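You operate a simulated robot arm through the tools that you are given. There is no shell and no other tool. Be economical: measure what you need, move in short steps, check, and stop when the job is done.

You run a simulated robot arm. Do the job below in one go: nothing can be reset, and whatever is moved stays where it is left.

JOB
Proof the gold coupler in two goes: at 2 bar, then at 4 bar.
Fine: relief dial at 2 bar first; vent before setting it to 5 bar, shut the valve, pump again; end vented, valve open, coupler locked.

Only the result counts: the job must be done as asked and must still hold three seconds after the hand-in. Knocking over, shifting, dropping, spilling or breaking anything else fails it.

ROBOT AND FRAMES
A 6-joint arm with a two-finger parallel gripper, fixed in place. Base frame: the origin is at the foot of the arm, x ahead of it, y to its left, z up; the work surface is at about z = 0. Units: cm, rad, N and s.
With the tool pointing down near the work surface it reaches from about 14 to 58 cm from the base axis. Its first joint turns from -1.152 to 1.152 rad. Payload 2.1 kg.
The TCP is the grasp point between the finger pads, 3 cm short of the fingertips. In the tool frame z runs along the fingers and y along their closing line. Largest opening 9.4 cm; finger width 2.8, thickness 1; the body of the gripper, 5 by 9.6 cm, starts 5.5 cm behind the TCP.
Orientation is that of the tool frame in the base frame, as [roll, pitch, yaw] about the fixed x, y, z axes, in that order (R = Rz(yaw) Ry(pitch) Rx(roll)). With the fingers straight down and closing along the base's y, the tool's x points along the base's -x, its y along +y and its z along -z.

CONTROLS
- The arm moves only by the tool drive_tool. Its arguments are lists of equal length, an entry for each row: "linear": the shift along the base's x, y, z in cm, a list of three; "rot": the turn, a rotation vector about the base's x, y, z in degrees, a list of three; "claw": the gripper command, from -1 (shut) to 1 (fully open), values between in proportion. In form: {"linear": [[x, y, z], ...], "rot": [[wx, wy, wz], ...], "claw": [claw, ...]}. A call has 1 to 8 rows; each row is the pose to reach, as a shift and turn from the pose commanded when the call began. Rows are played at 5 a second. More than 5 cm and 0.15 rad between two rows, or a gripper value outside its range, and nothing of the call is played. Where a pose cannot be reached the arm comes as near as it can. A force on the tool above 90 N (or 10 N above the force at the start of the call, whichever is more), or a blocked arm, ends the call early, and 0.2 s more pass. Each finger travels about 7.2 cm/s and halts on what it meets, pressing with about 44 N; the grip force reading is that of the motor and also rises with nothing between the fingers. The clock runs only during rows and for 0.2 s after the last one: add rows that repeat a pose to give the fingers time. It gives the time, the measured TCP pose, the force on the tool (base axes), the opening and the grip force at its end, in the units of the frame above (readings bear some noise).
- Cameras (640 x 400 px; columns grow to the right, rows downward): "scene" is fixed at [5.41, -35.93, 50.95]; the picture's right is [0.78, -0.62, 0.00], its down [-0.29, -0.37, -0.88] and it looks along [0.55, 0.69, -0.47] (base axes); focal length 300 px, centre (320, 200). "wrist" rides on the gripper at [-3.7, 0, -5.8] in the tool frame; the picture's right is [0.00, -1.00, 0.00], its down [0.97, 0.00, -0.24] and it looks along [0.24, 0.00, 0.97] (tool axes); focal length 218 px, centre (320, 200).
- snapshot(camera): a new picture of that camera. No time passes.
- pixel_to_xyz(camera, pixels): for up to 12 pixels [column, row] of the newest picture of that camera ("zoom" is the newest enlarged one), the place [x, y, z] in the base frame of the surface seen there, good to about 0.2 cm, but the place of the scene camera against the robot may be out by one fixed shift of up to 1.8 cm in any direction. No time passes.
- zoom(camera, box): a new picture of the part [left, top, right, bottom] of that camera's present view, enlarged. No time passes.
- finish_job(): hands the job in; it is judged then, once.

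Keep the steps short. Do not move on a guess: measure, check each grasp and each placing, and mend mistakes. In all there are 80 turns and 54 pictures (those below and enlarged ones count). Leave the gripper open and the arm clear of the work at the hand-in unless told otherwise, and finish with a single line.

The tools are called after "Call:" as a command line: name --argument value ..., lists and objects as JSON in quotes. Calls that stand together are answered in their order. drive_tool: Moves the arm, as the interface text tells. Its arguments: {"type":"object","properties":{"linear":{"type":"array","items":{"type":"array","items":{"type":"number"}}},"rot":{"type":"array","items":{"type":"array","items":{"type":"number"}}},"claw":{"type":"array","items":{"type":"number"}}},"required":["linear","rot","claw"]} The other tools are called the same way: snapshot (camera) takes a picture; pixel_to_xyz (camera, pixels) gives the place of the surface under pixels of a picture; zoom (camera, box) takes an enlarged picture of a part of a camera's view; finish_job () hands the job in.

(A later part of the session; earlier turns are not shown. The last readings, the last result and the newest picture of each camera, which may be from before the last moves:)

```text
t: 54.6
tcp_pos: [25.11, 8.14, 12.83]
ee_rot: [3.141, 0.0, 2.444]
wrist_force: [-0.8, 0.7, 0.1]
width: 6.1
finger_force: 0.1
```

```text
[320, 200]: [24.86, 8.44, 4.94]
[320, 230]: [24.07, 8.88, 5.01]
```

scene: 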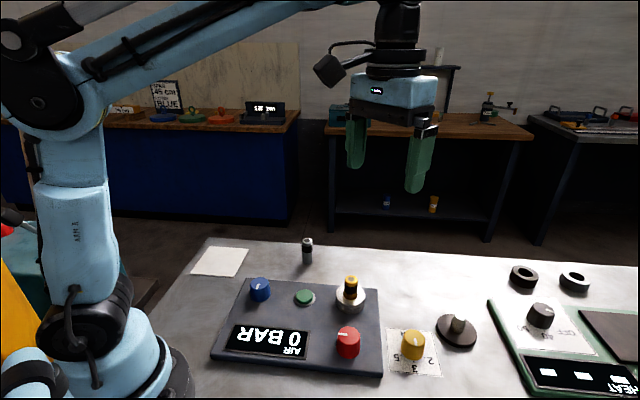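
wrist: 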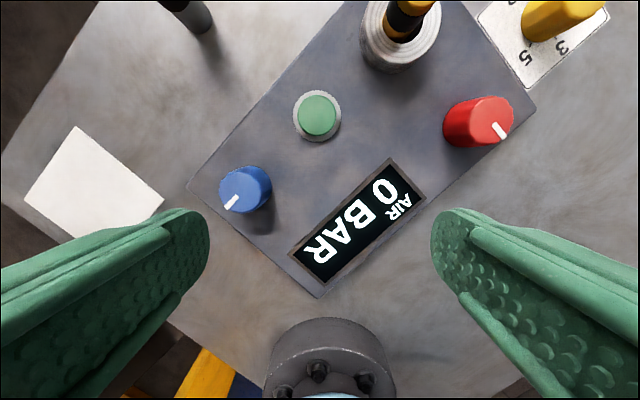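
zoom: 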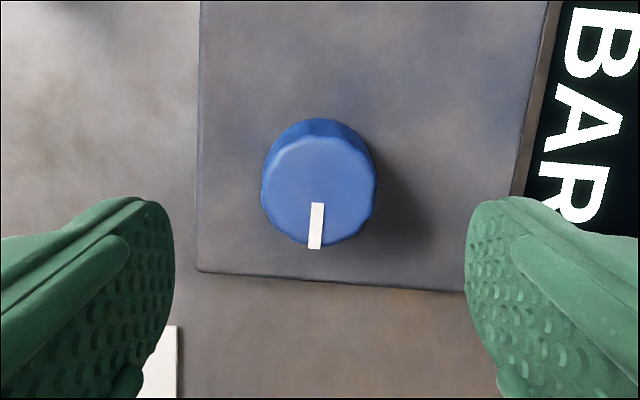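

Blue did not follow, so +135° is an end stop. I'll check the other end: grip again and turn +130°.

Call:
drive_tool --linear '[[0, 0, -3.5], [0, 0, -7], [0, 0, -7], [0, 0, -7], [0, 0, -7], [0, 0, -7]]' --rot '[[0, 0, 0], [0, 0, 0], [0, 0, 0], [0, 0, 0], [0, 0, 0], [0, 0, 0]]' --claw '[0.3, 0.3, 0.3, -0.3, -0.5, -0.5]'

Call:
drive_tool --linear '[[0, 0, 0], [0, 0, 0], [0, 0, 0], [0, 0, 0], [0, 0, 0], [0, 0, 0], [0, 0, 0], [0, 0, 0]]' --rot '[[0, 0, 8.2], [0, 0, 16.4], [0, 0, 24.6], [0, 0, 32.8], [0, 0, 41], [0, 0, 49], [0, 0, 57], [0, 0, 65]]' --claw '[-0.5, -0.5, -0.5, -0.5, -0.5, -0.5, -0.5, -0.5]'

Call:
drive_tool --linear '[[0, 0, 0], [0, 0, 0], [0, 0, 0], [0, 0, 0], [0, 0, 0], [0, 0, 0], [0, 0, 0], [0, 0, 0]]' --rot '[[0, 0, 8.2], [0, 0, 16.4], [0, 0, 24.6], [0, 0, 32.8], [0, 0, 41], [0, 0, 49], [0, 0, 57], [0, 0, 65]]' --claw '[-0.5, -0.5, -0.5, -0.5, -0.5, -0.5, -0.5, -0.5]'

Call:
drive_tool --linear '[[0, 0, 0], [0, 0, 0], [0, 0, 3.5], [0, 0, 7], [0, 0, 7]]' --rot '[[0, 0, 0], [0, 0, 0], [0, 0, 0], [0, 0, 0], [0, 0, 0]]' --claw '[0.3, 0.3, 0.3, 0.3, 0.3]'

Call:
zoom --camera "wrist" --box '[220, 110, 420, 310]'

```text
t: 56.0
tcp_pos: [25.22, 8.12, 5.75]
ee_rot: [3.138, 0.002, 2.447]
wrist_force: [6.7, 4.9, -27.9]
width: 4.03
finger_force: 44.6
```

```text
t: 57.8
tcp_pos: [25.14, 8.23, 5.84]
ee_rot: [3.138, 0.004, -2.699]
wrist_force: [5.9, 21.7, 4.0]
width: 4.01
finger_force: 44.7
```

```text
t: 59.6
tcp_pos: [25.19, 8.09, 5.85]
ee_rot: [3.141, 0.002, -1.57]
wrist_force: [-6.9, 3.9, 2.5]
width: 4.02
finger_force: 45.3
```

```text
t: 60.8
tcp_pos: [25.1, 7.95, 12.89]
ee_rot: [-3.14, 0.002, -1.568]
wrist_force: [-0.4, -0.9, -0.3]
width: 6.11
finger_force: 0.1
```

```text
2.00 times, centred on (320, 210) of wrist
```

zoom: 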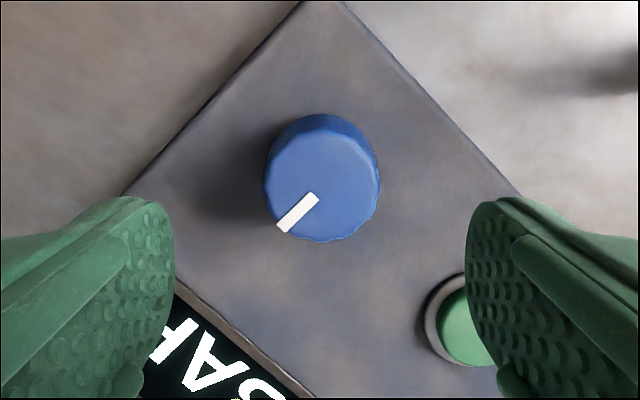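

Blue is back at its other stop, -135°, so its travel is exactly 90°. Next I'll check whether the plug is fully pushed home by pressing on its top with the closed fingers.

Call:
drive_tool --linear '[[0, 0, 3], [3.4, -3.3, 3], [6.8, -6.6, 3], [10.2, -9.8, 3], [13.5, -13.0, 3], [13.5, -13.0, 3], [13.5, -13, 1], [13.5, -13, -0.5]]' --rot '[[0, 0, -8], [0, 0, -16], [0, 0, -24], [0, 0, -32], [0, 0, -40], [0, 0, -48], [0, 0, -56], [0, 0, -64]]' --claw '[-1, -1, -1, -1, -1, -1, -1, -1]'

Call:
drive_tool --linear '[[0, 0, -0.5], [0, 0, -1], [0, 0, -1.4], [0, 0, -1.7], [0, 0, -2.0], [0, 0, -2.3]]' --rot '[[0, 0, 0], [0, 0, 0], [0, 0, 0], [0, 0, 0], [0, 0, 0], [0, 0, 0]]' --claw '[-1, -1, -1, -1, -1, -1]'

```text
t: 62.6
tcp_pos: [38.67, -4.99, 12.26]
ee_rot: [3.141, 0.001, -2.689]
wrist_force: [0.9, 0.5, 0.7]
width: 0.0
finger_force: 33.2
```

```text
t: 63.6
tcp_pos: [38.7, -4.95, 11.01]
ee_rot: [3.14, -0.004, -2.688]
wrist_force: [-1.4, 1.2, 23.7]
width: 0.01
finger_force: 32.7
stopped in row 5: the force on the tool passed its limit (the readings are from after the stop); the commanded pose is now the measured one
```

The plug does not go any deeper: contact was at z = 8.0 and firm. I'll tug once more in case that press latched it.

Call:
drive_tool --linear '[[-0.1, 0, 1], [-0.1, 0, 1], [-0.1, 0, -1], [-0.1, 0, -3.5], [-0.1, 0, -3.5]]' --rot '[[0, 0, 0], [0, 0, 0], [0, 0, 0], [0, 0, 0], [0, 0, 0]]' --claw '[0.1, 0.1, 0.1, 0.1, 0.1]'

Call:
drive_tool --linear '[[0, 0, 0], [0, 0, 0], [0, 0, 0], [0, 0, 0.2], [0, 0, 0.4], [0, 0, 0.5]]' --rot '[[0, 0, 0], [0, 0, 0], [0, 0, 0], [0, 0, 0], [0, 0, 0], [0, 0, 0]]' --claw '[-0.4, -0.7, -0.7, -0.7, -0.7, -0.7]'

```text
t: 64.8
tcp_pos: [38.61, -4.92, 7.33]
ee_rot: [3.14, -0.002, -2.689]
wrist_force: [-0.4, 0.2, 0.2]
width: 5.18
finger_force: 0.1
```

```text
t: 66.2
tcp_pos: [38.54, -5.01, 8.02]
ee_rot: [3.14, -0.001, -2.688]
wrist_force: [-0.5, -0.1, -1.2]
width: 2.48
finger_force: 44.1
```

It is still loose. One knob combination is untried: red at +135° with blue at +135°. I'll reseat the plug, release it and go to red.

Call:
drive_tool --linear '[[0, 0, -0.3], [0, 0, -0.6], [0, 0, -0.6], [0, 0, -0.6], [0, 0, 3], [0, 0, 7]]' --rot '[[0, 0, 0], [0, 0, 0], [0, 0, 0], [0, 0, 0], [0, 0, 0], [0, 0, 0]]' --claw '[-0.7, -0.7, 0.1, 0.1, 0.1, 0.1]'

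Call:
drive_tool --linear '[[-2.5, -2.5, 0], [-5, -5, 0], [-7.5, -7.65, 0], [-7.5, -7.65, -4], [-7.5, -7.65, -8.9], [-7.5, -7.65, -8.9]]' --rot '[[0, 0, 6], [0, 0, 12], [0, 0, 18], [0, 0, 19], [0, 0, 19], [0, 0, 19]]' --claw '[0.3, 0.3, 0.3, 0.3, 0.3, 0.3]'

Call:
drive_tool --linear '[[0, 0, 0], [0, 0, 0], [0, 0, 0], [0, 0, 0]]' --rot '[[0, 0, 0], [0, 0, 0], [0, 0, 0], [0, 0, 0]]' --claw '[-0.3, -0.5, -0.5, -0.5]'

```text
t: 67.6
tcp_pos: [38.49, -4.98, 14.96]
ee_rot: [3.141, -0.002, -2.687]
wrist_force: [0.3, -0.2, 0.8]
width: 5.15
finger_force: 0.0
```

```text
t: 69.0
tcp_pos: [31.2, -12.42, 6.04]
ee_rot: [3.139, -0.002, -2.356]
wrist_force: [0.3, -0.3, 1.6]
width: 6.11
finger_force: 0.0
```

```text
t: 70.0
tcp_pos: [31.27, -12.72, 6.08]
ee_rot: [-3.14, -0.003, -2.356]
wrist_force: [13.0, -12.0, -16.0]
width: 4.0
finger_force: 44.6
```

The red knob is gripped. I'll turn it -92° to its first position, then release and rise.

Call:
drive_tool --linear '[[0.05, -0.15, 0], [0.05, -0.15, 0], [0.05, -0.15, 0], [0.05, -0.15, 0], [0.05, -0.15, 0], [0.05, -0.15, 0]]' --rot '[[0, 0, -8], [0, 0, -16], [0, 0, -24], [0, 0, -32], [0, 0, -40], [0, 0, -48]]' --claw '[-0.5, -0.5, -0.5, -0.5, -0.5, -0.5]'

Call:
drive_tool --linear '[[0, 0, 0], [0, 0, 0], [0, 0, 0], [0, 0, 0], [0, 0, 0], [0, 0, 0], [0, 0, 0]]' --rot '[[0, 0, -8], [0, 0, -16], [0, 0, -24], [0, 0, -32], [0, 0, -40], [0, 0, -44], [0, 0, -44]]' --claw '[-0.5, -0.5, -0.5, -0.5, -0.5, -0.5, -0.5]'

Call:
drive_tool --linear '[[0, 0, 0], [0, 0, 0], [0, 0, 3], [0, 0, 6], [0, 0, 9.5], [0, 0, 9.5]]' --rot '[[0, 0, 0], [0, 0, 0], [0, 0, 0], [0, 0, 0], [0, 0, 0], [0, 0, 0]]' --claw '[0.3, 0.3, 0.3, 0.3, 0.3, 0.3]'

Call:
zoom --camera "scene" --box '[220, 260, 400, 380]'

```text
t: 71.4
tcp_pos: [31.19, -12.78, 6.1]
ee_rot: [3.138, 0.003, 3.087]
wrist_force: [23.0, 6.7, 5.4]
width: 3.99
finger_force: 44.7
```

```text
t: 73.0
tcp_pos: [31.12, -12.73, 6.15]
ee_rot: [3.141, -0.002, 2.323]
wrist_force: [13.4, 6.6, 11.1]
width: 3.98
finger_force: 44.8
```

```text
t: 74.4
tcp_pos: [31.15, -12.65, 15.59]
ee_rot: [3.139, -0.003, 2.32]
wrist_force: [-0.4, -0.8, 1.1]
width: 6.11
finger_force: 0.0
```

```text
3.33 times, centred on (310, 320) of scene
```

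zoom: 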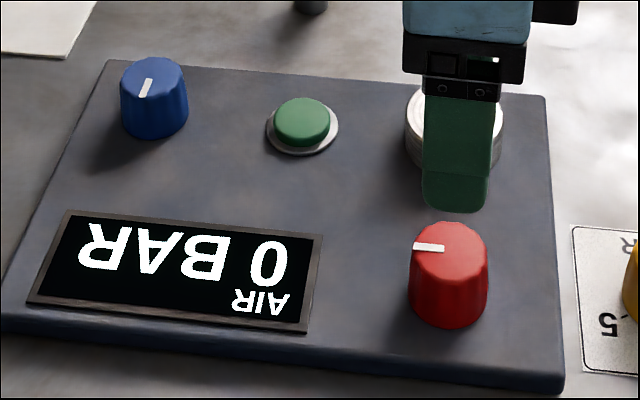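

Red is back at +135°. Now blue: travel over to it, pre-turning.

Call:
drive_tool --linear '[[-1.2, 4.15, 0], [-2.4, 8.3, 0], [-3.6, 12.45, 0], [-4.9, 16.6, 0], [-6.1, 20.75, 0], [-6.1, 20.75, 0], [-6.1, 20.75, 0], [-6.1, 20.75, 0]]' --rot '[[0, 0, 8], [0, 0, 16], [0, 0, 24], [0, 0, 32], [0, 0, 40], [0, 0, 48], [0, 0, 56], [0, 0, 64]]' --claw '[0.3, 0.3, 0.3, 0.3, 0.3, 0.3, 0.3, 0.3]'

Call:
drive_tool --linear '[[0, 0, -2.5], [0, 0, -5], [0, 0, -7.5], [0, 0, -9.8], [0, 0, -9.8], [0, 0, -9.8], [0, 0, -9.8], [0, 0, -9.8]]' --rot '[[0, 0, 8], [0, 0, 16], [0, 0, 24], [0, 0, 28], [0, 0, 28], [0, 0, 28], [0, 0, 28], [0, 0, 28]]' --claw '[0.3, 0.3, 0.3, 0.3, 0.3, -0.3, -0.5, -0.5]'

Call:
drive_tool --linear '[[0, 0, 0], [0, 0, 0], [0, 0, 0], [0, 0, 0], [0, 0, 0], [0, 0, 0]]' --rot '[[0, 0, -8], [0, 0, -16], [0, 0, -24], [0, 0, -32], [0, 0, -40], [0, 0, -48]]' --claw '[-0.5, -0.5, -0.5, -0.5, -0.5, -0.5]'

Call:
drive_tool --linear '[[0, 0, 0], [0, 0, 0], [0, 0, 0], [0, 0, 0], [0, 0, 0], [0, 0, 0], [0, 0, 0]]' --rot '[[0, 0, -8], [0, 0, -16], [0, 0, -24], [0, 0, -32], [0, 0, -40], [0, 0, -45], [0, 0, -45]]' --claw '[-0.5, -0.5, -0.5, -0.5, -0.5, -0.5, -0.5]'

Call:
drive_tool --linear '[[0, 0, 0], [0, 0, 0], [0, 0, 3], [0, 0, 6], [0, 0, 9.8], [0, 0, 9.8]]' --rot '[[0, 0, 0], [0, 0, 0], [0, 0, 0], [0, 0, 0], [0, 0, 0], [0, 0, 0]]' --claw '[0.3, 0.3, 0.3, 0.3, 0.3, 0.3]'

Call:
zoom --camera "scene" --box '[220, 260, 400, 380]'

```text
t: 76.2
tcp_pos: [25.02, 7.97, 15.38]
ee_rot: [3.139, -0.001, -2.842]
wrist_force: [0.1, 0.2, -0.5]
width: 6.14
finger_force: 0.1
```

```text
t: 78.0
tcp_pos: [25.06, 7.96, 5.75]
ee_rot: [3.137, -0.002, -2.355]
wrist_force: [-2.8, 7.2, -25.7]
width: 4.03
finger_force: 44.7
```

```text
t: 79.4
tcp_pos: [24.91, 8.1, 5.8]
ee_rot: [3.134, -0.008, 3.088]
wrist_force: [-20.2, 19.4, 27.2]
width: 4.03
finger_force: 45.4
```

```text
t: 81.0
tcp_pos: [25.08, 8.18, 5.75]
ee_rot: [3.132, -0.006, 2.303]
wrist_force: [1.2, 24.8, -11.7]
width: 4.01
finger_force: 45.2
```

```text
t: 82.4
tcp_pos: [24.94, 7.78, 15.47]
ee_rot: [3.14, 0.0, 2.303]
wrist_force: [-0.4, 0.4, 0.1]
width: 6.1
finger_force: 0.1
```

```text
3.33 times, centred on (310, 320) of scene
```

zoom: 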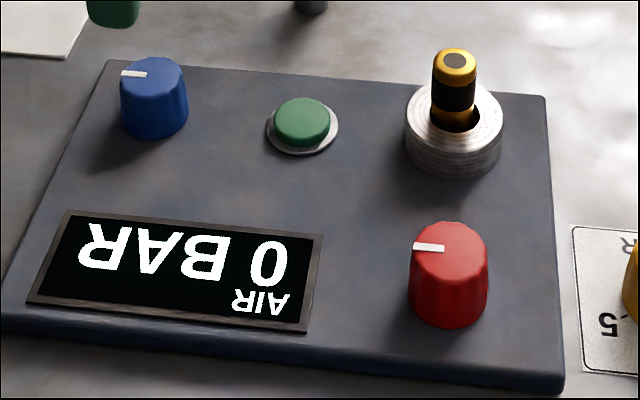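

Both knobs now point to +135°. I'll tug-test the coupler.

Call:
drive_tool --linear '[[3.4, -3.2, 0], [6.8, -6.4, 0], [10.2, -9.6, 0], [13.6, -12.8, 0], [13.6, -12.8, 0], [13.6, -12.8, -4], [13.6, -12.8, -8], [13.6, -12.8, -8]]' --rot '[[0, 0, 8], [0, 0, 16], [0, 0, 24], [0, 0, 32], [0, 0, 40], [0, 0, 48], [0, 0, 48], [0, 0, 48]]' --claw '[0.1, 0.1, 0.1, 0.1, 0.1, 0.1, 0.1, 0.1]'

Call:
drive_tool --linear '[[0, 0, 0], [0, 0, 0], [0, 0, 0], [0, 0, 0.2], [0, 0, 0.4], [0, 0, 0.5]]' --rot '[[0, 0, 0], [0, 0, 0], [0, 0, 0], [0, 0, 0], [0, 0, 0], [0, 0, 0]]' --claw '[-0.4, -0.7, -0.7, -0.7, -0.7, -0.7]'

```text
t: 84.2
tcp_pos: [38.73, -4.84, 7.31]
ee_rot: [3.14, -0.002, -3.14]
wrist_force: [0.5, 0.1, -0.1]
width: 5.16
finger_force: 0.1
```

```text
t: 85.6
tcp_pos: [38.54, -4.99, 7.95]
ee_rot: [-3.14, -0.002, -3.141]
wrist_force: [-0.9, -15.7, -10.1]
width: 2.47
finger_force: 44.3
```

It is still loose in every knob combination. I'll try twisting the coupler counter-clockwise under light pressure, then tug.

Call:
drive_tool --linear '[[0, -0.15, -0.3], [0, -0.15, -0.65], [0, -0.15, -0.65], [0, -0.15, -0.65], [0, -0.15, -0.65], [0, -0.15, -0.65], [0, -0.15, -0.65], [0, -0.15, -0.65]]' --rot '[[0, 0, 0], [0, 0, 0], [0, 0, 8], [0, 0, 16], [0, 0, 24], [0, 0, 32], [0, 0, 40], [0, 0, 48]]' --claw '[-0.7, -0.7, -0.7, -0.7, -0.7, -0.7, -0.7, -0.7]'

Call:
drive_tool --linear '[[0, 0, 0], [0, 0, 0], [0, 0, 0], [0, 0, 0], [0, 0, 0], [0, 0, 0]]' --rot '[[0, 0, 8], [0, 0, 16], [0, 0, 24], [0, 0, 32], [0, 0, 40], [0, 0, 45]]' --claw '[-0.7, -0.7, -0.7, -0.7, -0.7, -0.7]'

Call:
drive_tool --linear '[[0, 0, 0.2], [0, 0, 0.4], [0, 0, 0.65]]' --rot '[[0, 0, 0], [0, 0, 0], [0, 0, 0]]' --claw '[-0.7, -0.7, -0.7]'

```text
t: 87.4
tcp_pos: [38.61, -5.04, 7.37]
ee_rot: [3.139, 0.002, -2.303]
wrist_force: [-0.9, 0.1, 22.8]
width: 2.5
finger_force: 44.0
```

```text
t: 88.8
tcp_pos: [38.55, -4.94, 7.31]
ee_rot: [3.139, -0.001, -1.517]
wrist_force: [2.3, -1.2, 6.9]
width: 2.48
finger_force: 44.1
```

```text
t: 89.6
tcp_pos: [38.64, -5.03, 8.07]
ee_rot: [3.141, -0.002, -1.519]
wrist_force: [-0.2, 0.4, -1.9]
width: 2.49
finger_force: 44.2
```

It is still free. I'll reseat and release it, rise clear, and then look at the black disc with the post and at the socket side for other lock features.

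Call:
drive_tool --linear '[[0, 0, -0.3], [0, 0, -0.65], [0, 0, -0.65], [0, 0, -0.65], [0, 0, 3], [0, 0, 7], [-3.5, 3, 9], [-3.5, 3, 9]]' --rot '[[0, 0, 0], [0, 0, 0], [0, 0, 0], [0, 0, 0], [0, 0, -8], [0, 0, -16], [0, 0, -24], [0, 0, -32]]' --claw '[-0.7, -0.7, 0.1, 0.1, 0.1, 0.1, 0.1, 0.1]'

Call:
zoom --camera "scene" --box '[400, 250, 640, 400]'

Call:
zoom --camera "scene" --box '[320, 265, 380, 325]'

```text
refused: row 7 steps farther than a row can; nothing moved
```

```text
2.67 times, centred on (520, 325) of scene
```

zoom: 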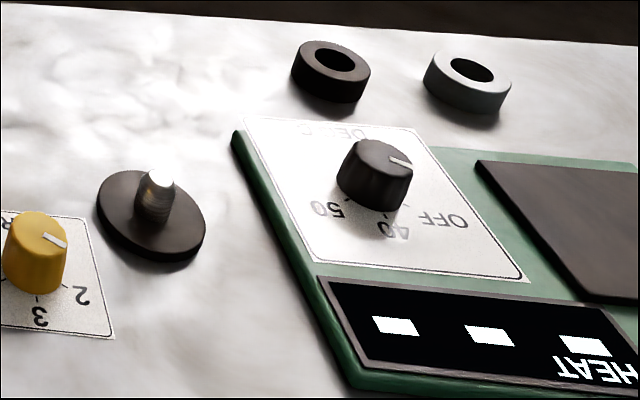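

```text
6.67 times, centred on (350, 295) of scene
```

zoom: 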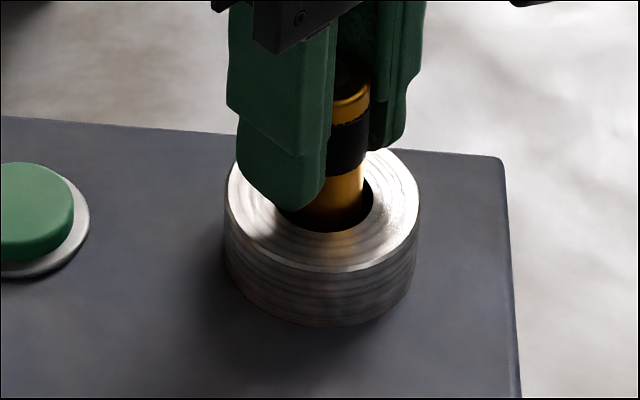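

There is nothing else lock-like; the disc and rings belong to the heat bench. I'll reseat the plug with smaller steps, release it and rise.

Call:
drive_tool --linear '[[0, -0.05, -0.3], [0, -0.05, -0.7], [0, -0.05, -0.7], [0, -0.05, -0.7], [0, -0.05, 3], [0, -0.05, 7.5], [0, -0.05, 7.5]]' --rot '[[0, 0, 0], [0, 0, 0], [0, 0, 0], [0, 0, 0], [0, 0, -8], [0, 0, -16], [0, 0, -24]]' --claw '[-0.7, -0.7, 0.1, 0.1, 0.1, 0.1, 0.1]'

Call:
drive_tool --linear '[[-3.4, 3.2, 0], [-6.8, 6.5, 0], [-10.2, 9.8, 0], [-13.6, 13.1, 0], [-13.6, 13.1, 0], [-13.6, 13.1, 0], [-13.6, 13.1, 0], [-13.6, 13.1, 0]]' --rot '[[0, 0, -8], [0, 0, -16], [0, 0, -24], [0, 0, -32], [0, 0, -40], [0, 0, -48], [0, 0, -56], [0, 0, -64]]' --claw '[0.3, 0.3, 0.3, 0.3, 0.3, 0.3, 0.3, 0.3]'

Call:
snapshot --camera "scene"

```text
t: 91.2
tcp_pos: [38.46, -4.94, 15.58]
ee_rot: [3.139, -0.003, -1.939]
wrist_force: [0.6, 0.1, -0.7]
width: 5.17
finger_force: 0.0
```

```text
t: 93.0
tcp_pos: [24.94, 8.08, 15.51]
ee_rot: [3.14, -0.004, -3.057]
wrist_force: [0.3, -0.5, -0.1]
width: 6.11
finger_force: 0.0
```

```text
19 pictures are left
```

scene: 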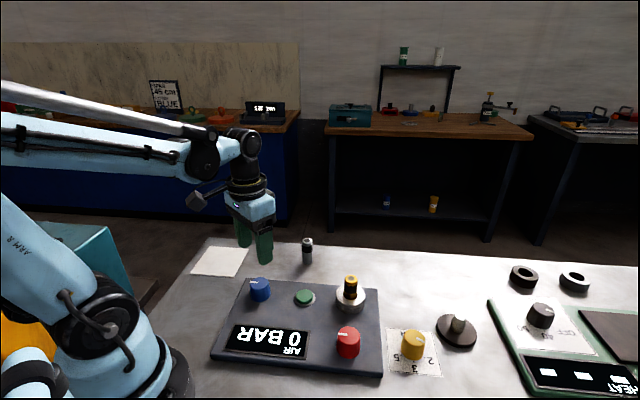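

Before going on, there is a sign on the back bench near (165, 95) and a small plate at (265, 108). I'll read them in case they label the controls.

Call:
zoom --camera "scene" --box '[100, 70, 290, 130]'

Call:
zoom --camera "scene" --box '[145, 76, 185, 112]'

```text
3.37 times, centred on (195, 100) of scene
```

zoom: 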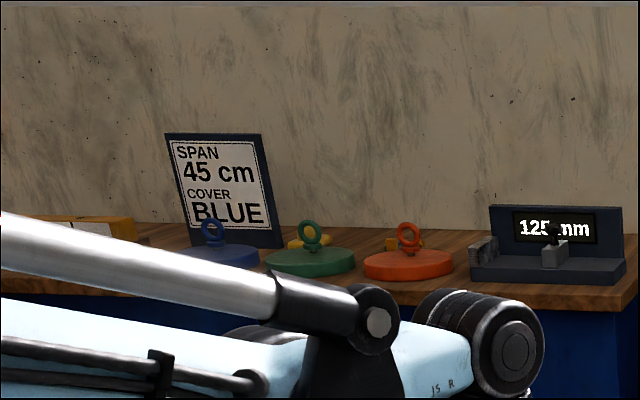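

```text
11.11 times, centred on (165, 94) of scene
```

zoom: 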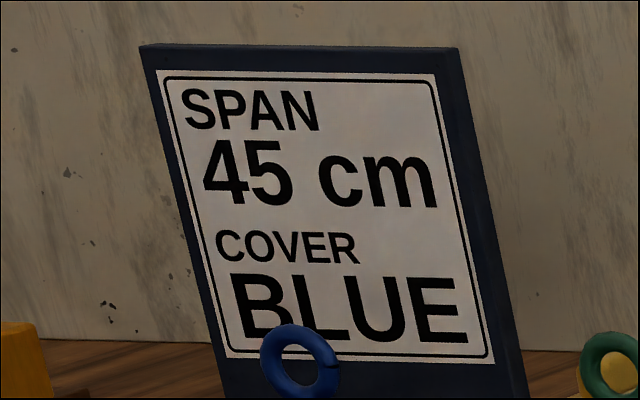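

The sign is unrelated. I'll put blue back to its first position at -135°: down, grip, +92°, release, rise.

Call:
drive_tool --linear '[[0.1, 0, -2.5], [0.1, 0, -5], [0.1, 0, -7.5], [0.1, 0, -9.8], [0.1, 0, -9.8], [0.1, 0, -9.8], [0.1, 0, -9.8], [0.1, 0, -9.8]]' --rot '[[0, 0, -8], [0, 0, -16], [0, 0, -24], [0, 0, -32], [0, 0, -32], [0, 0, -32], [0, 0, -32], [0, 0, -32]]' --claw '[0.3, 0.3, 0.3, 0.3, 0.3, -0.3, -0.5, -0.5]'

Call:
drive_tool --linear '[[0, 0, 0], [0, 0, 0], [0, 0, 0], [0, 0, 0], [0, 0, 0], [0, 0, 0]]' --rot '[[0, 0, 8], [0, 0, 16], [0, 0, 24], [0, 0, 32], [0, 0, 40], [0, 0, 48]]' --claw '[-0.5, -0.5, -0.5, -0.5, -0.5, -0.5]'

Call:
drive_tool --linear '[[0, 0, 0], [0, 0, 0], [0, 0, 0], [0, 0, 0], [0, 0, 0], [0, 0, 0], [0, 0, 0]]' --rot '[[0, 0, 8], [0, 0, 16], [0, 0, 24], [0, 0, 32], [0, 0, 40], [0, 0, 45], [0, 0, 45]]' --claw '[-0.5, -0.5, -0.5, -0.5, -0.5, -0.5, -0.5]'

Call:
drive_tool --linear '[[0, 0, 0], [0, 0, 0], [0, 0, 3], [0, 0, 6], [0, 0, 9.8], [0, 0, 9.8]]' --rot '[[0, 0, 0], [0, 0, 0], [0, 0, 0], [0, 0, 0], [0, 0, 0], [0, 0, 0]]' --claw '[0.3, 0.3, 0.3, 0.3, 0.3, 0.3]'

Call:
drive_tool --linear '[[3.4, -3.3, 0], [6.8, -6.6, 0], [10.2, -9.9, 0], [13.6, -13.2, 0], [13.6, -13.2, 0], [13.6, -13.2, 0], [13.6, -13.2, 0]]' --rot '[[0, 0, -8], [0, 0, -16], [0, 0, -24], [0, 0, -32], [0, 0, -40], [0, 0, -48], [0, 0, -56]]' --claw '[0.3, 0.5, 0.9, 0.9, 0.9, 0.9, 0.9]'

Call:
zoom --camera "scene" --box '[220, 260, 400, 380]'

```text
t: 94.8
tcp_pos: [25.13, 8.06, 5.71]
ee_rot: [3.138, -0.002, 2.669]
wrist_force: [4.3, 6.6, -25.3]
width: 4.02
finger_force: 45.0
```

```text
t: 96.2
tcp_pos: [25.04, 8.13, 5.66]
ee_rot: [3.138, 0.0, -2.772]
wrist_force: [6.9, 17.2, 6.3]
width: 4.02
finger_force: 45.3
```

```text
t: 97.8
tcp_pos: [25.08, 7.93, 5.68]
ee_rot: [3.138, -0.004, -1.989]
wrist_force: [-6.7, -2.7, 18.0]
width: 4.0
finger_force: 45.2
```

```text
t: 99.2
tcp_pos: [25.13, 8.02, 15.65]
ee_rot: [3.139, -0.001, -1.99]
wrist_force: [-1.1, 1.1, 0.3]
width: 6.08
finger_force: 0.1
```

```text
t: 100.8
tcp_pos: [38.72, -5.15, 15.45]
ee_rot: [3.139, -0.002, -2.97]
wrist_force: [-0.4, 0.4, -0.1]
width: 8.97
finger_force: 0.1
```

```text
3.33 times, centred on (310, 320) of scene
```

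zoom: 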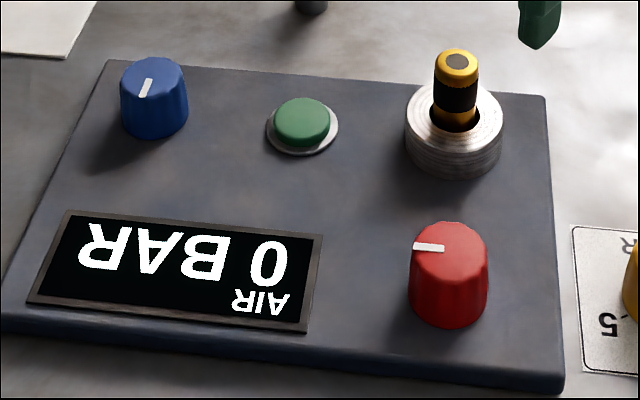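

The first knob state is restored. Now I'll test whether the steel socket ring is itself a locking collar: fingers around it with tips at z = 2.6, grip, and try a gentle turn.

Call:
drive_tool --linear '[[-0.05, 0.05, -5], [-0.05, 0.05, -9.8], [-0.05, 0.05, -9.8], [-0.05, 0.05, -9.8], [-0.05, 0.05, -9.8], [-0.05, 0.05, -9.8]]' --rot '[[0, 0, 0], [0, 0, 0], [0, 0, 0], [0, 0, 0], [0, 0, 0], [0, 0, 0]]' --claw '[0.9, 0.9, 0.9, 0.1, 0.1, 0.1]'

Call:
drive_tool --linear '[[0, 0, 0], [0, 0, 0], [0, 0, 0], [0, 0, 0]]' --rot '[[0, 0, -5], [0, 0, -10], [0, 0, -15], [0, 0, -20]]' --claw '[0.1, 0.1, 0.1, 0.1]'

```text
t: 102.2
tcp_pos: [38.71, -5.37, 5.64]
ee_rot: [-3.14, -0.001, -2.968]
wrist_force: [3.4, -15.0, -29.0]
width: 7.32
finger_force: 44.8
```

```text
t: 103.2
tcp_pos: [38.77, -5.31, 5.82]
ee_rot: [-3.136, 0.003, 2.969]
wrist_force: [14.0, -29.6, 1.8]
width: 7.34
finger_force: 36.7
```

The ring gripped at 7.3 cm and the turn of -20° went through. I'll continue to -60°, then release and tug.

Call:
drive_tool --linear '[[0, 0.05, 0], [0, 0.05, 0], [0, 0.05, 0], [0, 0.05, 0], [0, 0.05, 0], [0, 0.05, 0]]' --rot '[[0, 0, -8], [0, 0, -16], [0, 0, -24], [0, 0, -32], [0, 0, -40], [0, 0, -40]]' --claw '[0.1, 0.1, 0.1, 0.1, 0.1, 0.1]'

Call:
zoom --camera "scene" --box '[300, 250, 400, 330]'

```text
t: 104.6
tcp_pos: [38.65, -5.09, 5.83]
ee_rot: [-3.14, 0.0, 2.266]
wrist_force: [-2.5, -16.6, -0.5]
width: 5.9
finger_force: 6.9
```

```text
5.00 times, centred on (350, 290) of scene
```

zoom: 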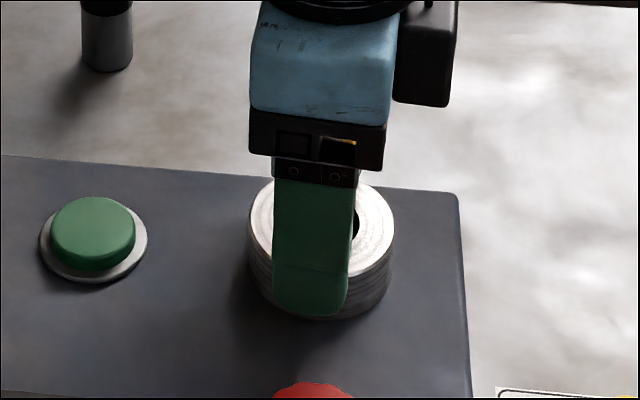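

At this angle the ring measures 5.9 cm, against 7.3 cm before. It behaves as a fixed square-walled body, so it is not a collar. I'll open, rise and go above the green pump button with the fingers shut.

Call:
drive_tool --linear '[[0, 0, 0], [0, 0, 0], [0, 0, 4], [0, 0, 8.5], [-2.3, 2.2, 8.5], [-4.6, 4.5, 8.5], [-6.95, 6.7, 8.5], [-6.95, 6.7, 8.5]]' --rot '[[0, 0, 0], [0, 0, 0], [0, 0, 0], [0, 0, 0], [0, 0, 0], [0, 0, 0], [0, 0, 0], [0, 0, 0]]' --claw '[0.9, 0.9, 0.9, 0.9, -1, -1, -1, -1]'

Call:
zoom --camera "scene" --box '[220, 250, 400, 370]'

```text
t: 106.4
tcp_pos: [31.64, 1.6, 14.14]
ee_rot: [3.14, -0.002, 2.268]
wrist_force: [0.5, 0.2, 0.0]
width: 0.01
finger_force: 32.9
```

```text
3.33 times, centred on (310, 310) of scene
```

zoom: 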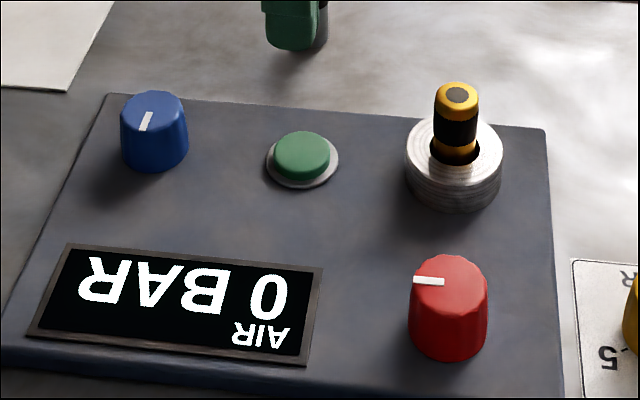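

The plug is seated and the display reads 0 BAR. I'll press the button once, briefly: down to z of about 5.2, then back up.

Call:
drive_tool --linear '[[0.1, 0, -4.5], [0.1, 0, -7.9], [0.1, 0, -8.4], [0.1, 0, -8.8], [0.1, 0, -9.1], [0.1, 0, -7.5]]' --rot '[[0, 0, 0], [0, 0, 0], [0, 0, 0], [0, 0, 0], [0, 0, 0], [0, 0, 0]]' --claw '[-1, -1, -1, -1, -1, -1]'

Call:
zoom --camera "scene" --box '[220, 250, 400, 370]'

```text
t: 107.8
tcp_pos: [31.84, 1.55, 6.71]
ee_rot: [-3.141, -0.001, 2.269]
wrist_force: [0.4, 0.5, 0.0]
width: 0.0
finger_force: 32.9
```

```text
3.33 times, centred on (310, 310) of scene
```

zoom: 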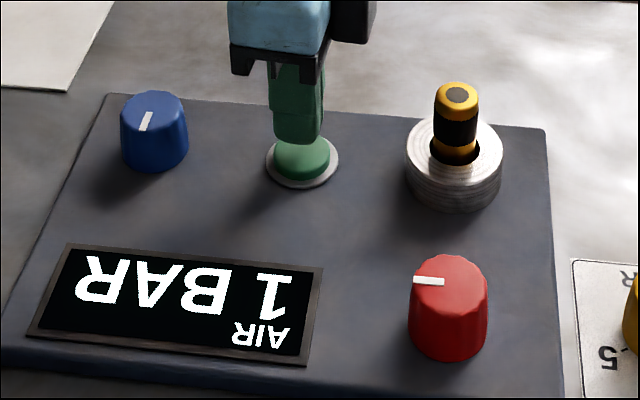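

The display reads 1 BAR. Each press adds 1 bar, so in the starting knob state the valve is shut and the coupler holds. One knob is the vent valve and the other the lock. Red sits beside the coupler and looks like the lock; blue at its zero mark looks like a shut valve. I'll check this at the lowest pressure by turning blue in stages while watching the display.

Call:
drive_tool --linear '[[0, 0, 4], [0, 0, 8.5], [-2.3, 2.1, 8.5], [-4.6, 4.3, 8.5], [-6.75, 6.5, 8.5], [-6.75, 6.5, 8.5], [-6.75, 6.5, 8.5], [-6.75, 6.5, 8.5]]' --rot '[[0, 0, 8], [0, 0, 16], [0, 0, 24], [0, 0, 32], [0, 0, 40], [0, 0, 48], [0, 0, 56], [0, 0, 64]]' --claw '[-1, -1, 0.3, 0.3, 0.3, 0.3, 0.3, 0.3]'

Call:
drive_tool --linear '[[0, 0, -2.5], [0, 0, -5], [0, 0, -7.5], [0, 0, -9.5], [0, 0, -9.5], [0, 0, -9.5], [0, 0, -9.5], [0, 0, -9.5]]' --rot '[[0, 0, 8], [0, 0, 16], [0, 0, 24], [0, 0, 31], [0, 0, 31], [0, 0, 31], [0, 0, 31], [0, 0, 31]]' --claw '[0.3, 0.3, 0.3, 0.3, 0.3, -0.3, -0.5, -0.5]'

Call:
drive_tool --linear '[[0, 0, 0], [0, 0, 0], [0, 0, 0], [0, 0, 0], [0, 0, 0]]' --rot '[[0, 0, -8], [0, 0, -16], [0, 0, -24], [0, 0, -32], [0, 0, -32]]' --claw '[-0.5, -0.5, -0.5, -0.5, -0.5]'

Call:
zoom --camera "scene" --box '[220, 250, 400, 370]'

```text
t: 109.6
tcp_pos: [25.06, 8.13, 15.23]
ee_rot: [3.14, 0.0, -2.895]
wrist_force: [0.9, 0.1, 0.1]
width: 6.14
finger_force: 0.0
```

```text
t: 111.4
tcp_pos: [25.29, 8.17, 5.78]
ee_rot: [3.141, -0.002, -2.357]
wrist_force: [9.3, -6.6, -25.7]
width: 4.04
finger_force: 45.2
```

```text
t: 112.6
tcp_pos: [25.19, 8.2, 5.64]
ee_rot: [3.139, 0.003, -2.917]
wrist_force: [19.1, -4.7, -9.9]
width: 4.01
finger_force: 45.2
```

```text
3.33 times, centred on (310, 310) of scene
```

zoom: 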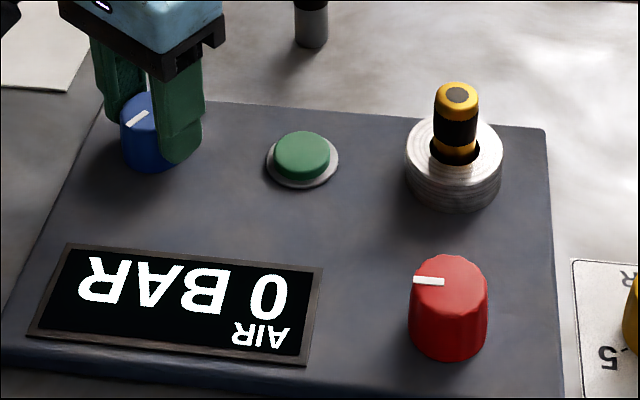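

The display dropped to 0 BAR with the plug undisturbed, so blue is the vent valve: -135° is shut and +135° is open. I'll turn it back to shut, release, and return to the pump.

Call:
drive_tool --linear '[[0, 0, 0], [0, 0, 0], [0, 0, 0], [0, 0, 0], [0, 0, 0], [0, 0, 0]]' --rot '[[0, 0, 8], [0, 0, 16], [0, 0, 24], [0, 0, 32], [0, 0, 37], [0, 0, 37]]' --claw '[-0.5, -0.5, -0.5, -0.5, -0.5, -0.5]'

Call:
drive_tool --linear '[[0, 0, 0], [0, 0, 0], [0, 0, 4], [0, 0, 8.5], [2.2, -2.2, 8.5], [4.4, -4.4, 8.5], [6.5, -6.55, 8.5], [6.5, -6.55, 8.5]]' --rot '[[0, 0, 0], [0, 0, 0], [0, 0, 0], [0, 0, -8], [0, 0, -16], [0, 0, -24], [0, 0, -32], [0, 0, -40]]' --claw '[0.3, 0.3, 0.3, 0.3, -1, -1, -1, -1]'

Call:
drive_tool --linear '[[0, 0, -4.5], [0, 0, -7.5], [0, 0, -8.4], [0, 0, -8.8], [0, 0, -9.1], [0, 0, -7.5]]' --rot '[[0, 0, 0], [0, 0, 0], [0, 0, 0], [0, 0, 0], [0, 0, 0], [0, 0, 0]]' --claw '[-1, -1, -1, -1, -1, -1]'

Call:
zoom --camera "scene" --box '[220, 250, 400, 370]'

```text
t: 114.0
tcp_pos: [25.1, 8.19, 5.77]
ee_rot: [3.141, -0.004, -2.268]
wrist_force: [10.9, -11.0, 17.4]
width: 4.0
finger_force: 45.0
```

```text
t: 115.8
tcp_pos: [31.6, 1.52, 14.29]
ee_rot: [3.14, -0.001, -2.969]
wrist_force: [-0.5, 0.2, -0.2]
width: 0.0
finger_force: 33.3
```

```text
t: 117.2
tcp_pos: [31.63, 1.58, 6.75]
ee_rot: [3.139, -0.001, -2.967]
wrist_force: [-0.9, 0.5, -0.5]
width: 0.0
finger_force: 33.1
```

```text
3.33 times, centred on (310, 310) of scene
```

zoom: 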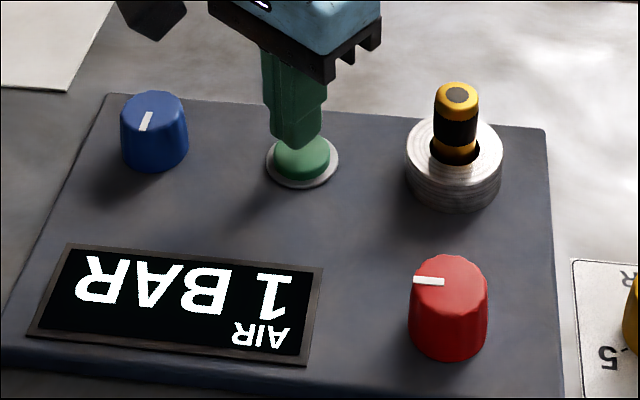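

1 BAR again and the coupler is steady. One more press with the relief dial on 2.

Call:
drive_tool --linear '[[0, 0, 0], [0, 0, -0.9], [0, 0, -1.3], [0, 0, -1.6], [0, 0, 0], [0, 0, 0], [0, 0, 0]]' --rot '[[0, 0, 0], [0, 0, 0], [0, 0, 0], [0, 0, 0], [0, 0, 0], [0, 0, 0], [0, 0, 0]]' --claw '[-1, -1, -1, -1, -1, -1, -1]'

Call:
zoom --camera "scene" --box '[220, 250, 400, 370]'

```text
t: 118.8
tcp_pos: [31.69, 1.59, 6.64]
ee_rot: [3.138, -0.001, -2.968]
wrist_force: [0.0, 0.7, -0.5]
width: 0.02
finger_force: 33.4
```

```text
3.33 times, centred on (310, 310) of scene
```

zoom: 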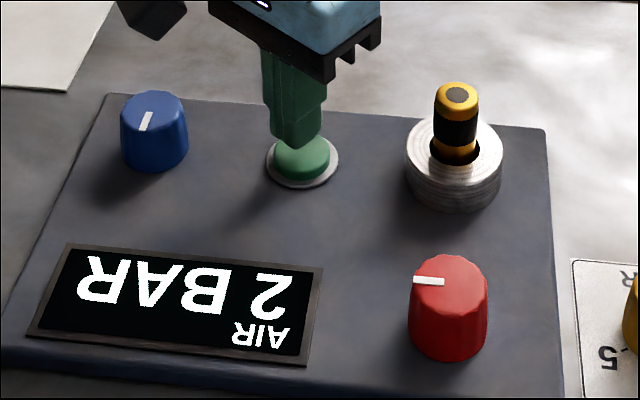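

It reads 2 BAR and the coupler is steady, so the first proof is made. Now I'll vent by turning blue to fully open, -92°.

Call:
drive_tool --linear '[[0, 0, 4], [0, 0, 8.6], [-2.2, 2.1, 8.6], [-4.4, 4.3, 8.6], [-6.6, 6.5, 8.6], [-6.6, 6.5, 8.6]]' --rot '[[0, 0, 0], [0, 0, 7], [0, 0, 14], [0, 0, 21], [0, 0, 28], [0, 0, 35]]' --claw '[-1, -1, 0.3, 0.3, 0.3, 0.3]'

Call:
drive_tool --linear '[[0, 0, -2.5], [0, 0, -5], [0, 0, -7.5], [0, 0, -9.5], [0, 0, -9.5], [0, 0, -9.5], [0, 0, -9.5], [0, 0, -9.5]]' --rot '[[0, 0, 0], [0, 0, 0], [0, 0, 0], [0, 0, 0], [0, 0, 0], [0, 0, 0], [0, 0, 0], [0, 0, 0]]' --claw '[0.3, 0.3, 0.3, 0.3, 0.3, -0.3, -0.5, -0.5]'

Call:
drive_tool --linear '[[0, 0, 0], [0, 0, 0], [0, 0, 0], [0, 0, 0], [0, 0, 0], [0, 0, 0]]' --rot '[[0, 0, -8], [0, 0, -16], [0, 0, -24], [0, 0, -32], [0, 0, -40], [0, 0, -48]]' --claw '[-0.5, -0.5, -0.5, -0.5, -0.5, -0.5]'

Call:
drive_tool --linear '[[0, 0, 0], [0, 0, 0], [0, 0, 0], [0, 0, 0], [0, 0, 0], [0, 0, 0], [0, 0, 0]]' --rot '[[0, 0, -8], [0, 0, -16], [0, 0, -24], [0, 0, -32], [0, 0, -40], [0, 0, -45], [0, 0, -45]]' --claw '[-0.5, -0.5, -0.5, -0.5, -0.5, -0.5, -0.5]'

Call:
drive_tool --linear '[[0, 0, 0], [0, 0, 0], [0, 0, 3], [0, 0, 6], [0, 0, 9.8], [0, 0, 9.8]]' --rot '[[0, 0, 0], [0, 0, 0], [0, 0, 0], [0, 0, 0], [0, 0, 0], [0, 0, 0]]' --claw '[0.3, 0.3, 0.3, 0.3, 0.3, 0.3]'

Call:
zoom --camera "scene" --box '[220, 250, 400, 370]'

```text
t: 120.2
tcp_pos: [24.93, 8.15, 15.26]
ee_rot: [3.139, -0.003, -2.354]
wrist_force: [-0.6, 0.9, 0.7]
width: 6.11
finger_force: 0.1
```

```text
t: 122.0
tcp_pos: [25.02, 8.11, 5.84]
ee_rot: [-3.139, -0.001, -2.356]
wrist_force: [13.7, -13.9, -24.4]
width: 4.02
finger_force: 45.6
```

```text
t: 123.4
tcp_pos: [24.89, 8.13, 5.85]
ee_rot: [3.141, -0.001, 3.087]
wrist_force: [3.1, -2.2, 15.3]
width: 3.99
finger_force: 44.8
```

```text
t: 125.0
tcp_pos: [25.08, 8.18, 5.8]
ee_rot: [3.136, -0.004, 2.304]
wrist_force: [8.0, 22.7, 12.6]
width: 4.02
finger_force: 45.4
```

```text
t: 126.4
tcp_pos: [24.94, 8.23, 15.68]
ee_rot: [3.139, -0.003, 2.303]
wrist_force: [0.2, 0.4, 0.1]
width: 6.11
finger_force: 0.0
```

```text
3.33 times, centred on (310, 310) of scene
```

zoom: 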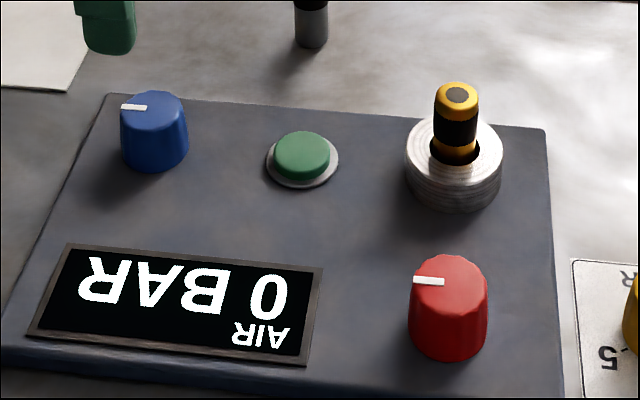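

It reads 0 BAR: vented, valve open. Next I'll travel to the relief dial at (40.65, -19.4), pre-turning to +60°.

Call:
drive_tool --linear '[[2.2, -3.9, 0], [4.4, -7.9, 0], [6.7, -11.8, 0], [9, -15.8, 0], [11.2, -19.7, 0], [13.5, -23.7, 0], [15.7, -27.63, 0], [15.7, -27.63, 0]]' --rot '[[0, 0, 8], [0, 0, 16], [0, 0, 24], [0, 0, 32], [0, 0, 40], [0, 0, 48], [0, 0, 56], [0, 0, 64]]' --claw '[0.3, 0.3, 0.3, 0.3, 0.3, 0.3, 0.3, 0.3]'

Call:
drive_tool --linear '[[0, 0, -2], [0, 0, -4], [0, 0, -6], [0, 0, -8.5], [0, 0, -11.2], [0, 0, -11.2]]' --rot '[[0, 0, 8], [0, 0, 16], [0, 0, 24], [0, 0, 32], [0, 0, 40], [0, 0, 44]]' --claw '[0.3, 0.3, 0.3, 0.3, 0.3, 0.3]'

Call:
drive_tool --linear '[[0, 0, 0], [0, 0, 0], [0, 0, 0], [0, 0, 0]]' --rot '[[0, 0, 0], [0, 0, 0], [0, 0, 0], [0, 0, 0]]' --claw '[-0.3, -0.5, -0.5, -0.5]'

```text
t: 128.2
tcp_pos: [40.76, -19.59, 15.73]
ee_rot: [3.141, -0.001, -2.858]
wrist_force: [0.2, -0.3, -0.3]
width: 6.11
finger_force: 0.0
```

```text
t: 129.6
tcp_pos: [40.66, -19.6, 4.48]
ee_rot: [3.139, -0.003, -2.091]
wrist_force: [0.1, -0.6, 0.2]
width: 6.11
finger_force: 0.1
```

```text
t: 130.6
tcp_pos: [40.67, -19.57, 4.36]
ee_rot: [3.138, -0.001, -2.096]
wrist_force: [-10.9, 5.5, -8.9]
width: 3.79
finger_force: 45.7
```

The dial is gripped at 3.8. I'll turn it -119° in two calls, then release, rise and look.

Call:
drive_tool --linear '[[0, 0.05, 0], [0, 0.05, 0], [0, 0.05, 0], [0, 0.05, 0], [0, 0.05, 0], [0, 0.05, 0], [0, 0.05, 0], [0, 0.05, 0]]' --rot '[[0, 0, -7.5], [0, 0, -15], [0, 0, -22.5], [0, 0, -30], [0, 0, -37.5], [0, 0, -45], [0, 0, -52.5], [0, 0, -60]]' --claw '[-0.5, -0.5, -0.5, -0.5, -0.5, -0.5, -0.5, -0.5]'

Call:
drive_tool --linear '[[0, 0, 0], [0, 0, 0], [0, 0, 0], [0, 0, 0], [0, 0, 0], [0, 0, 0], [0, 0, 0], [0, 0, 0]]' --rot '[[0, 0, -7.5], [0, 0, -15], [0, 0, -22.5], [0, 0, -30], [0, 0, -37.5], [0, 0, -45], [0, 0, -52.5], [0, 0, -59]]' --claw '[-0.5, -0.5, -0.5, -0.5, -0.5, -0.5, -0.5, -0.5]'

Call:
drive_tool --linear '[[0, 0, 0], [0, 0, 0], [0, 0, 3], [0, 0, 6.5], [0, 0, 9.6], [0, 0, 9.6]]' --rot '[[0, 0, 0], [0, 0, 0], [0, 0, 0], [0, 0, 0], [0, 0, 0], [0, 0, 0]]' --claw '[0.3, 0.3, 0.3, 0.3, 0.3, 0.3]'

Call:
zoom --camera "wrist" --box '[240, 120, 400, 280]'

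```text
t: 132.4
tcp_pos: [40.66, -19.47, 4.47]
ee_rot: [3.136, -0.005, 3.14]
wrist_force: [-17.3, 2.9, 6.7]
width: 3.82
finger_force: 44.9
```

```text
t: 134.2
tcp_pos: [40.59, -19.36, 4.53]
ee_rot: [-3.141, -0.006, 2.111]
wrist_force: [-14.4, 8.3, 5.1]
width: 3.76
finger_force: 45.3
```

```text
t: 135.6
tcp_pos: [40.69, -19.51, 14.06]
ee_rot: [3.14, -0.002, 2.111]
wrist_force: [-0.5, 0.4, -0.2]
width: 6.12
finger_force: 0.1
```

```text
2.50 times, centred on (320, 200) of wrist
```

zoom: 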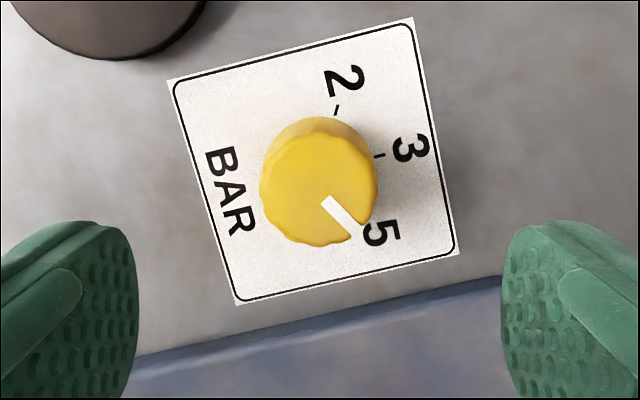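

The pointer is at about -197°, on 5. Now I'll go back to blue to shut the valve: travel, grip, turn +92°.

Call:
drive_tool --linear '[[-2.2, 3.9, 1.6], [-4.4, 7.9, 1.6], [-6.7, 11.8, 1.6], [-9, 15.8, 1.6], [-11.2, 19.7, 1.6], [-13.5, 23.7, 1.6], [-15.64, 27.6, 1.6], [-15.64, 27.6, 1.6]]' --rot '[[0, 0, 2], [0, 0, 4], [0, 0, 6], [0, 0, 8], [0, 0, 10], [0, 0, 12], [0, 0, 14], [0, 0, 14]]' --claw '[0.3, 0.3, 0.3, 0.3, 0.3, 0.3, 0.3, 0.3]'

Call:
drive_tool --linear '[[0, 0, -2.5], [0, 0, -5], [0, 0, -7.5], [0, 0, -9.9], [0, 0, -9.9], [0, 0, -9.9], [0, 0, -9.9], [0, 0, -9.9]]' --rot '[[0, 0, 0], [0, 0, 0], [0, 0, 0], [0, 0, 0], [0, 0, 0], [0, 0, 0], [0, 0, 0], [0, 0, 0]]' --claw '[0.3, 0.3, 0.3, 0.3, 0.3, -0.3, -0.5, -0.5]'

Call:
drive_tool --linear '[[0, 0, 0], [0, 0, 0], [0, 0, 0], [0, 0, 0], [0, 0, 0], [0, 0, 0]]' --rot '[[0, 0, 8], [0, 0, 16], [0, 0, 24], [0, 0, 32], [0, 0, 40], [0, 0, 48]]' --claw '[-0.5, -0.5, -0.5, -0.5, -0.5, -0.5]'

Call:
drive_tool --linear '[[0, 0, 0], [0, 0, 0], [0, 0, 0], [0, 0, 0], [0, 0, 0], [0, 0, 0], [0, 0, 0]]' --rot '[[0, 0, 8], [0, 0, 16], [0, 0, 24], [0, 0, 32], [0, 0, 40], [0, 0, 45], [0, 0, 45]]' --claw '[-0.5, -0.5, -0.5, -0.5, -0.5, -0.5, -0.5]'

Call:
drive_tool --linear '[[0, 0, 0], [0, 0, 0], [0, 0, 4], [0, 0, 8.5], [2.2, -2.2, 8.5], [4.4, -4.4, 8.5], [6.6, -6.55, 8.5], [6.6, -6.55, 8.5]]' --rot '[[0, 0, 0], [0, 0, 0], [0, 0, 0], [0, 0, -8], [0, 0, -16], [0, 0, -24], [0, 0, -32], [0, 0, -40]]' --claw '[0.3, 0.3, 0.3, 0.3, -1, -1, -1, -1]'

Call:
zoom --camera "scene" --box '[220, 250, 400, 370]'

```text
t: 137.4
tcp_pos: [25.07, 8.07, 15.56]
ee_rot: [3.14, -0.001, 2.356]
wrist_force: [0.3, 0.2, -0.5]
width: 6.1
finger_force: 0.0
```

```text
t: 139.2
tcp_pos: [25.15, 8.04, 5.6]
ee_rot: [3.136, -0.002, 2.358]
wrist_force: [14.6, 13.9, -22.7]
width: 4.02
finger_force: 45.3
```

```text
t: 140.6
tcp_pos: [25.11, 8.17, 5.75]
ee_rot: [3.141, 0.001, -3.087]
wrist_force: [7.7, 10.8, -10.8]
width: 4.02
finger_force: 45.2
```

```text
t: 142.2
tcp_pos: [25.12, 8.13, 5.74]
ee_rot: [3.14, -0.003, -2.304]
wrist_force: [7.3, -3.2, -4.2]
width: 4.06
finger_force: 44.8
```

```text
t: 144.0
tcp_pos: [31.66, 1.57, 14.23]
ee_rot: [3.139, -0.002, -3.006]
wrist_force: [0.0, -0.1, -0.1]
width: 0.03
finger_force: 32.6
```

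```text
3.33 times, centred on (310, 310) of scene
```

zoom: 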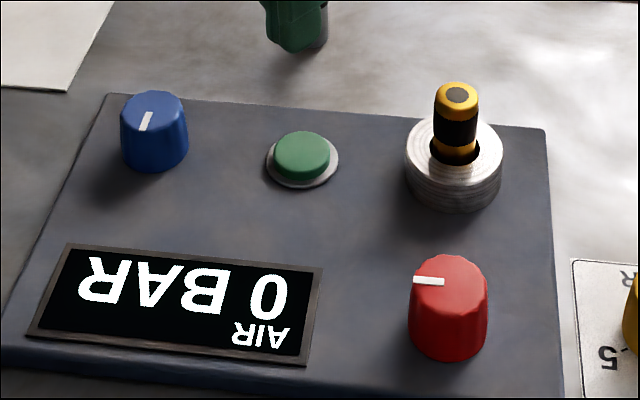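

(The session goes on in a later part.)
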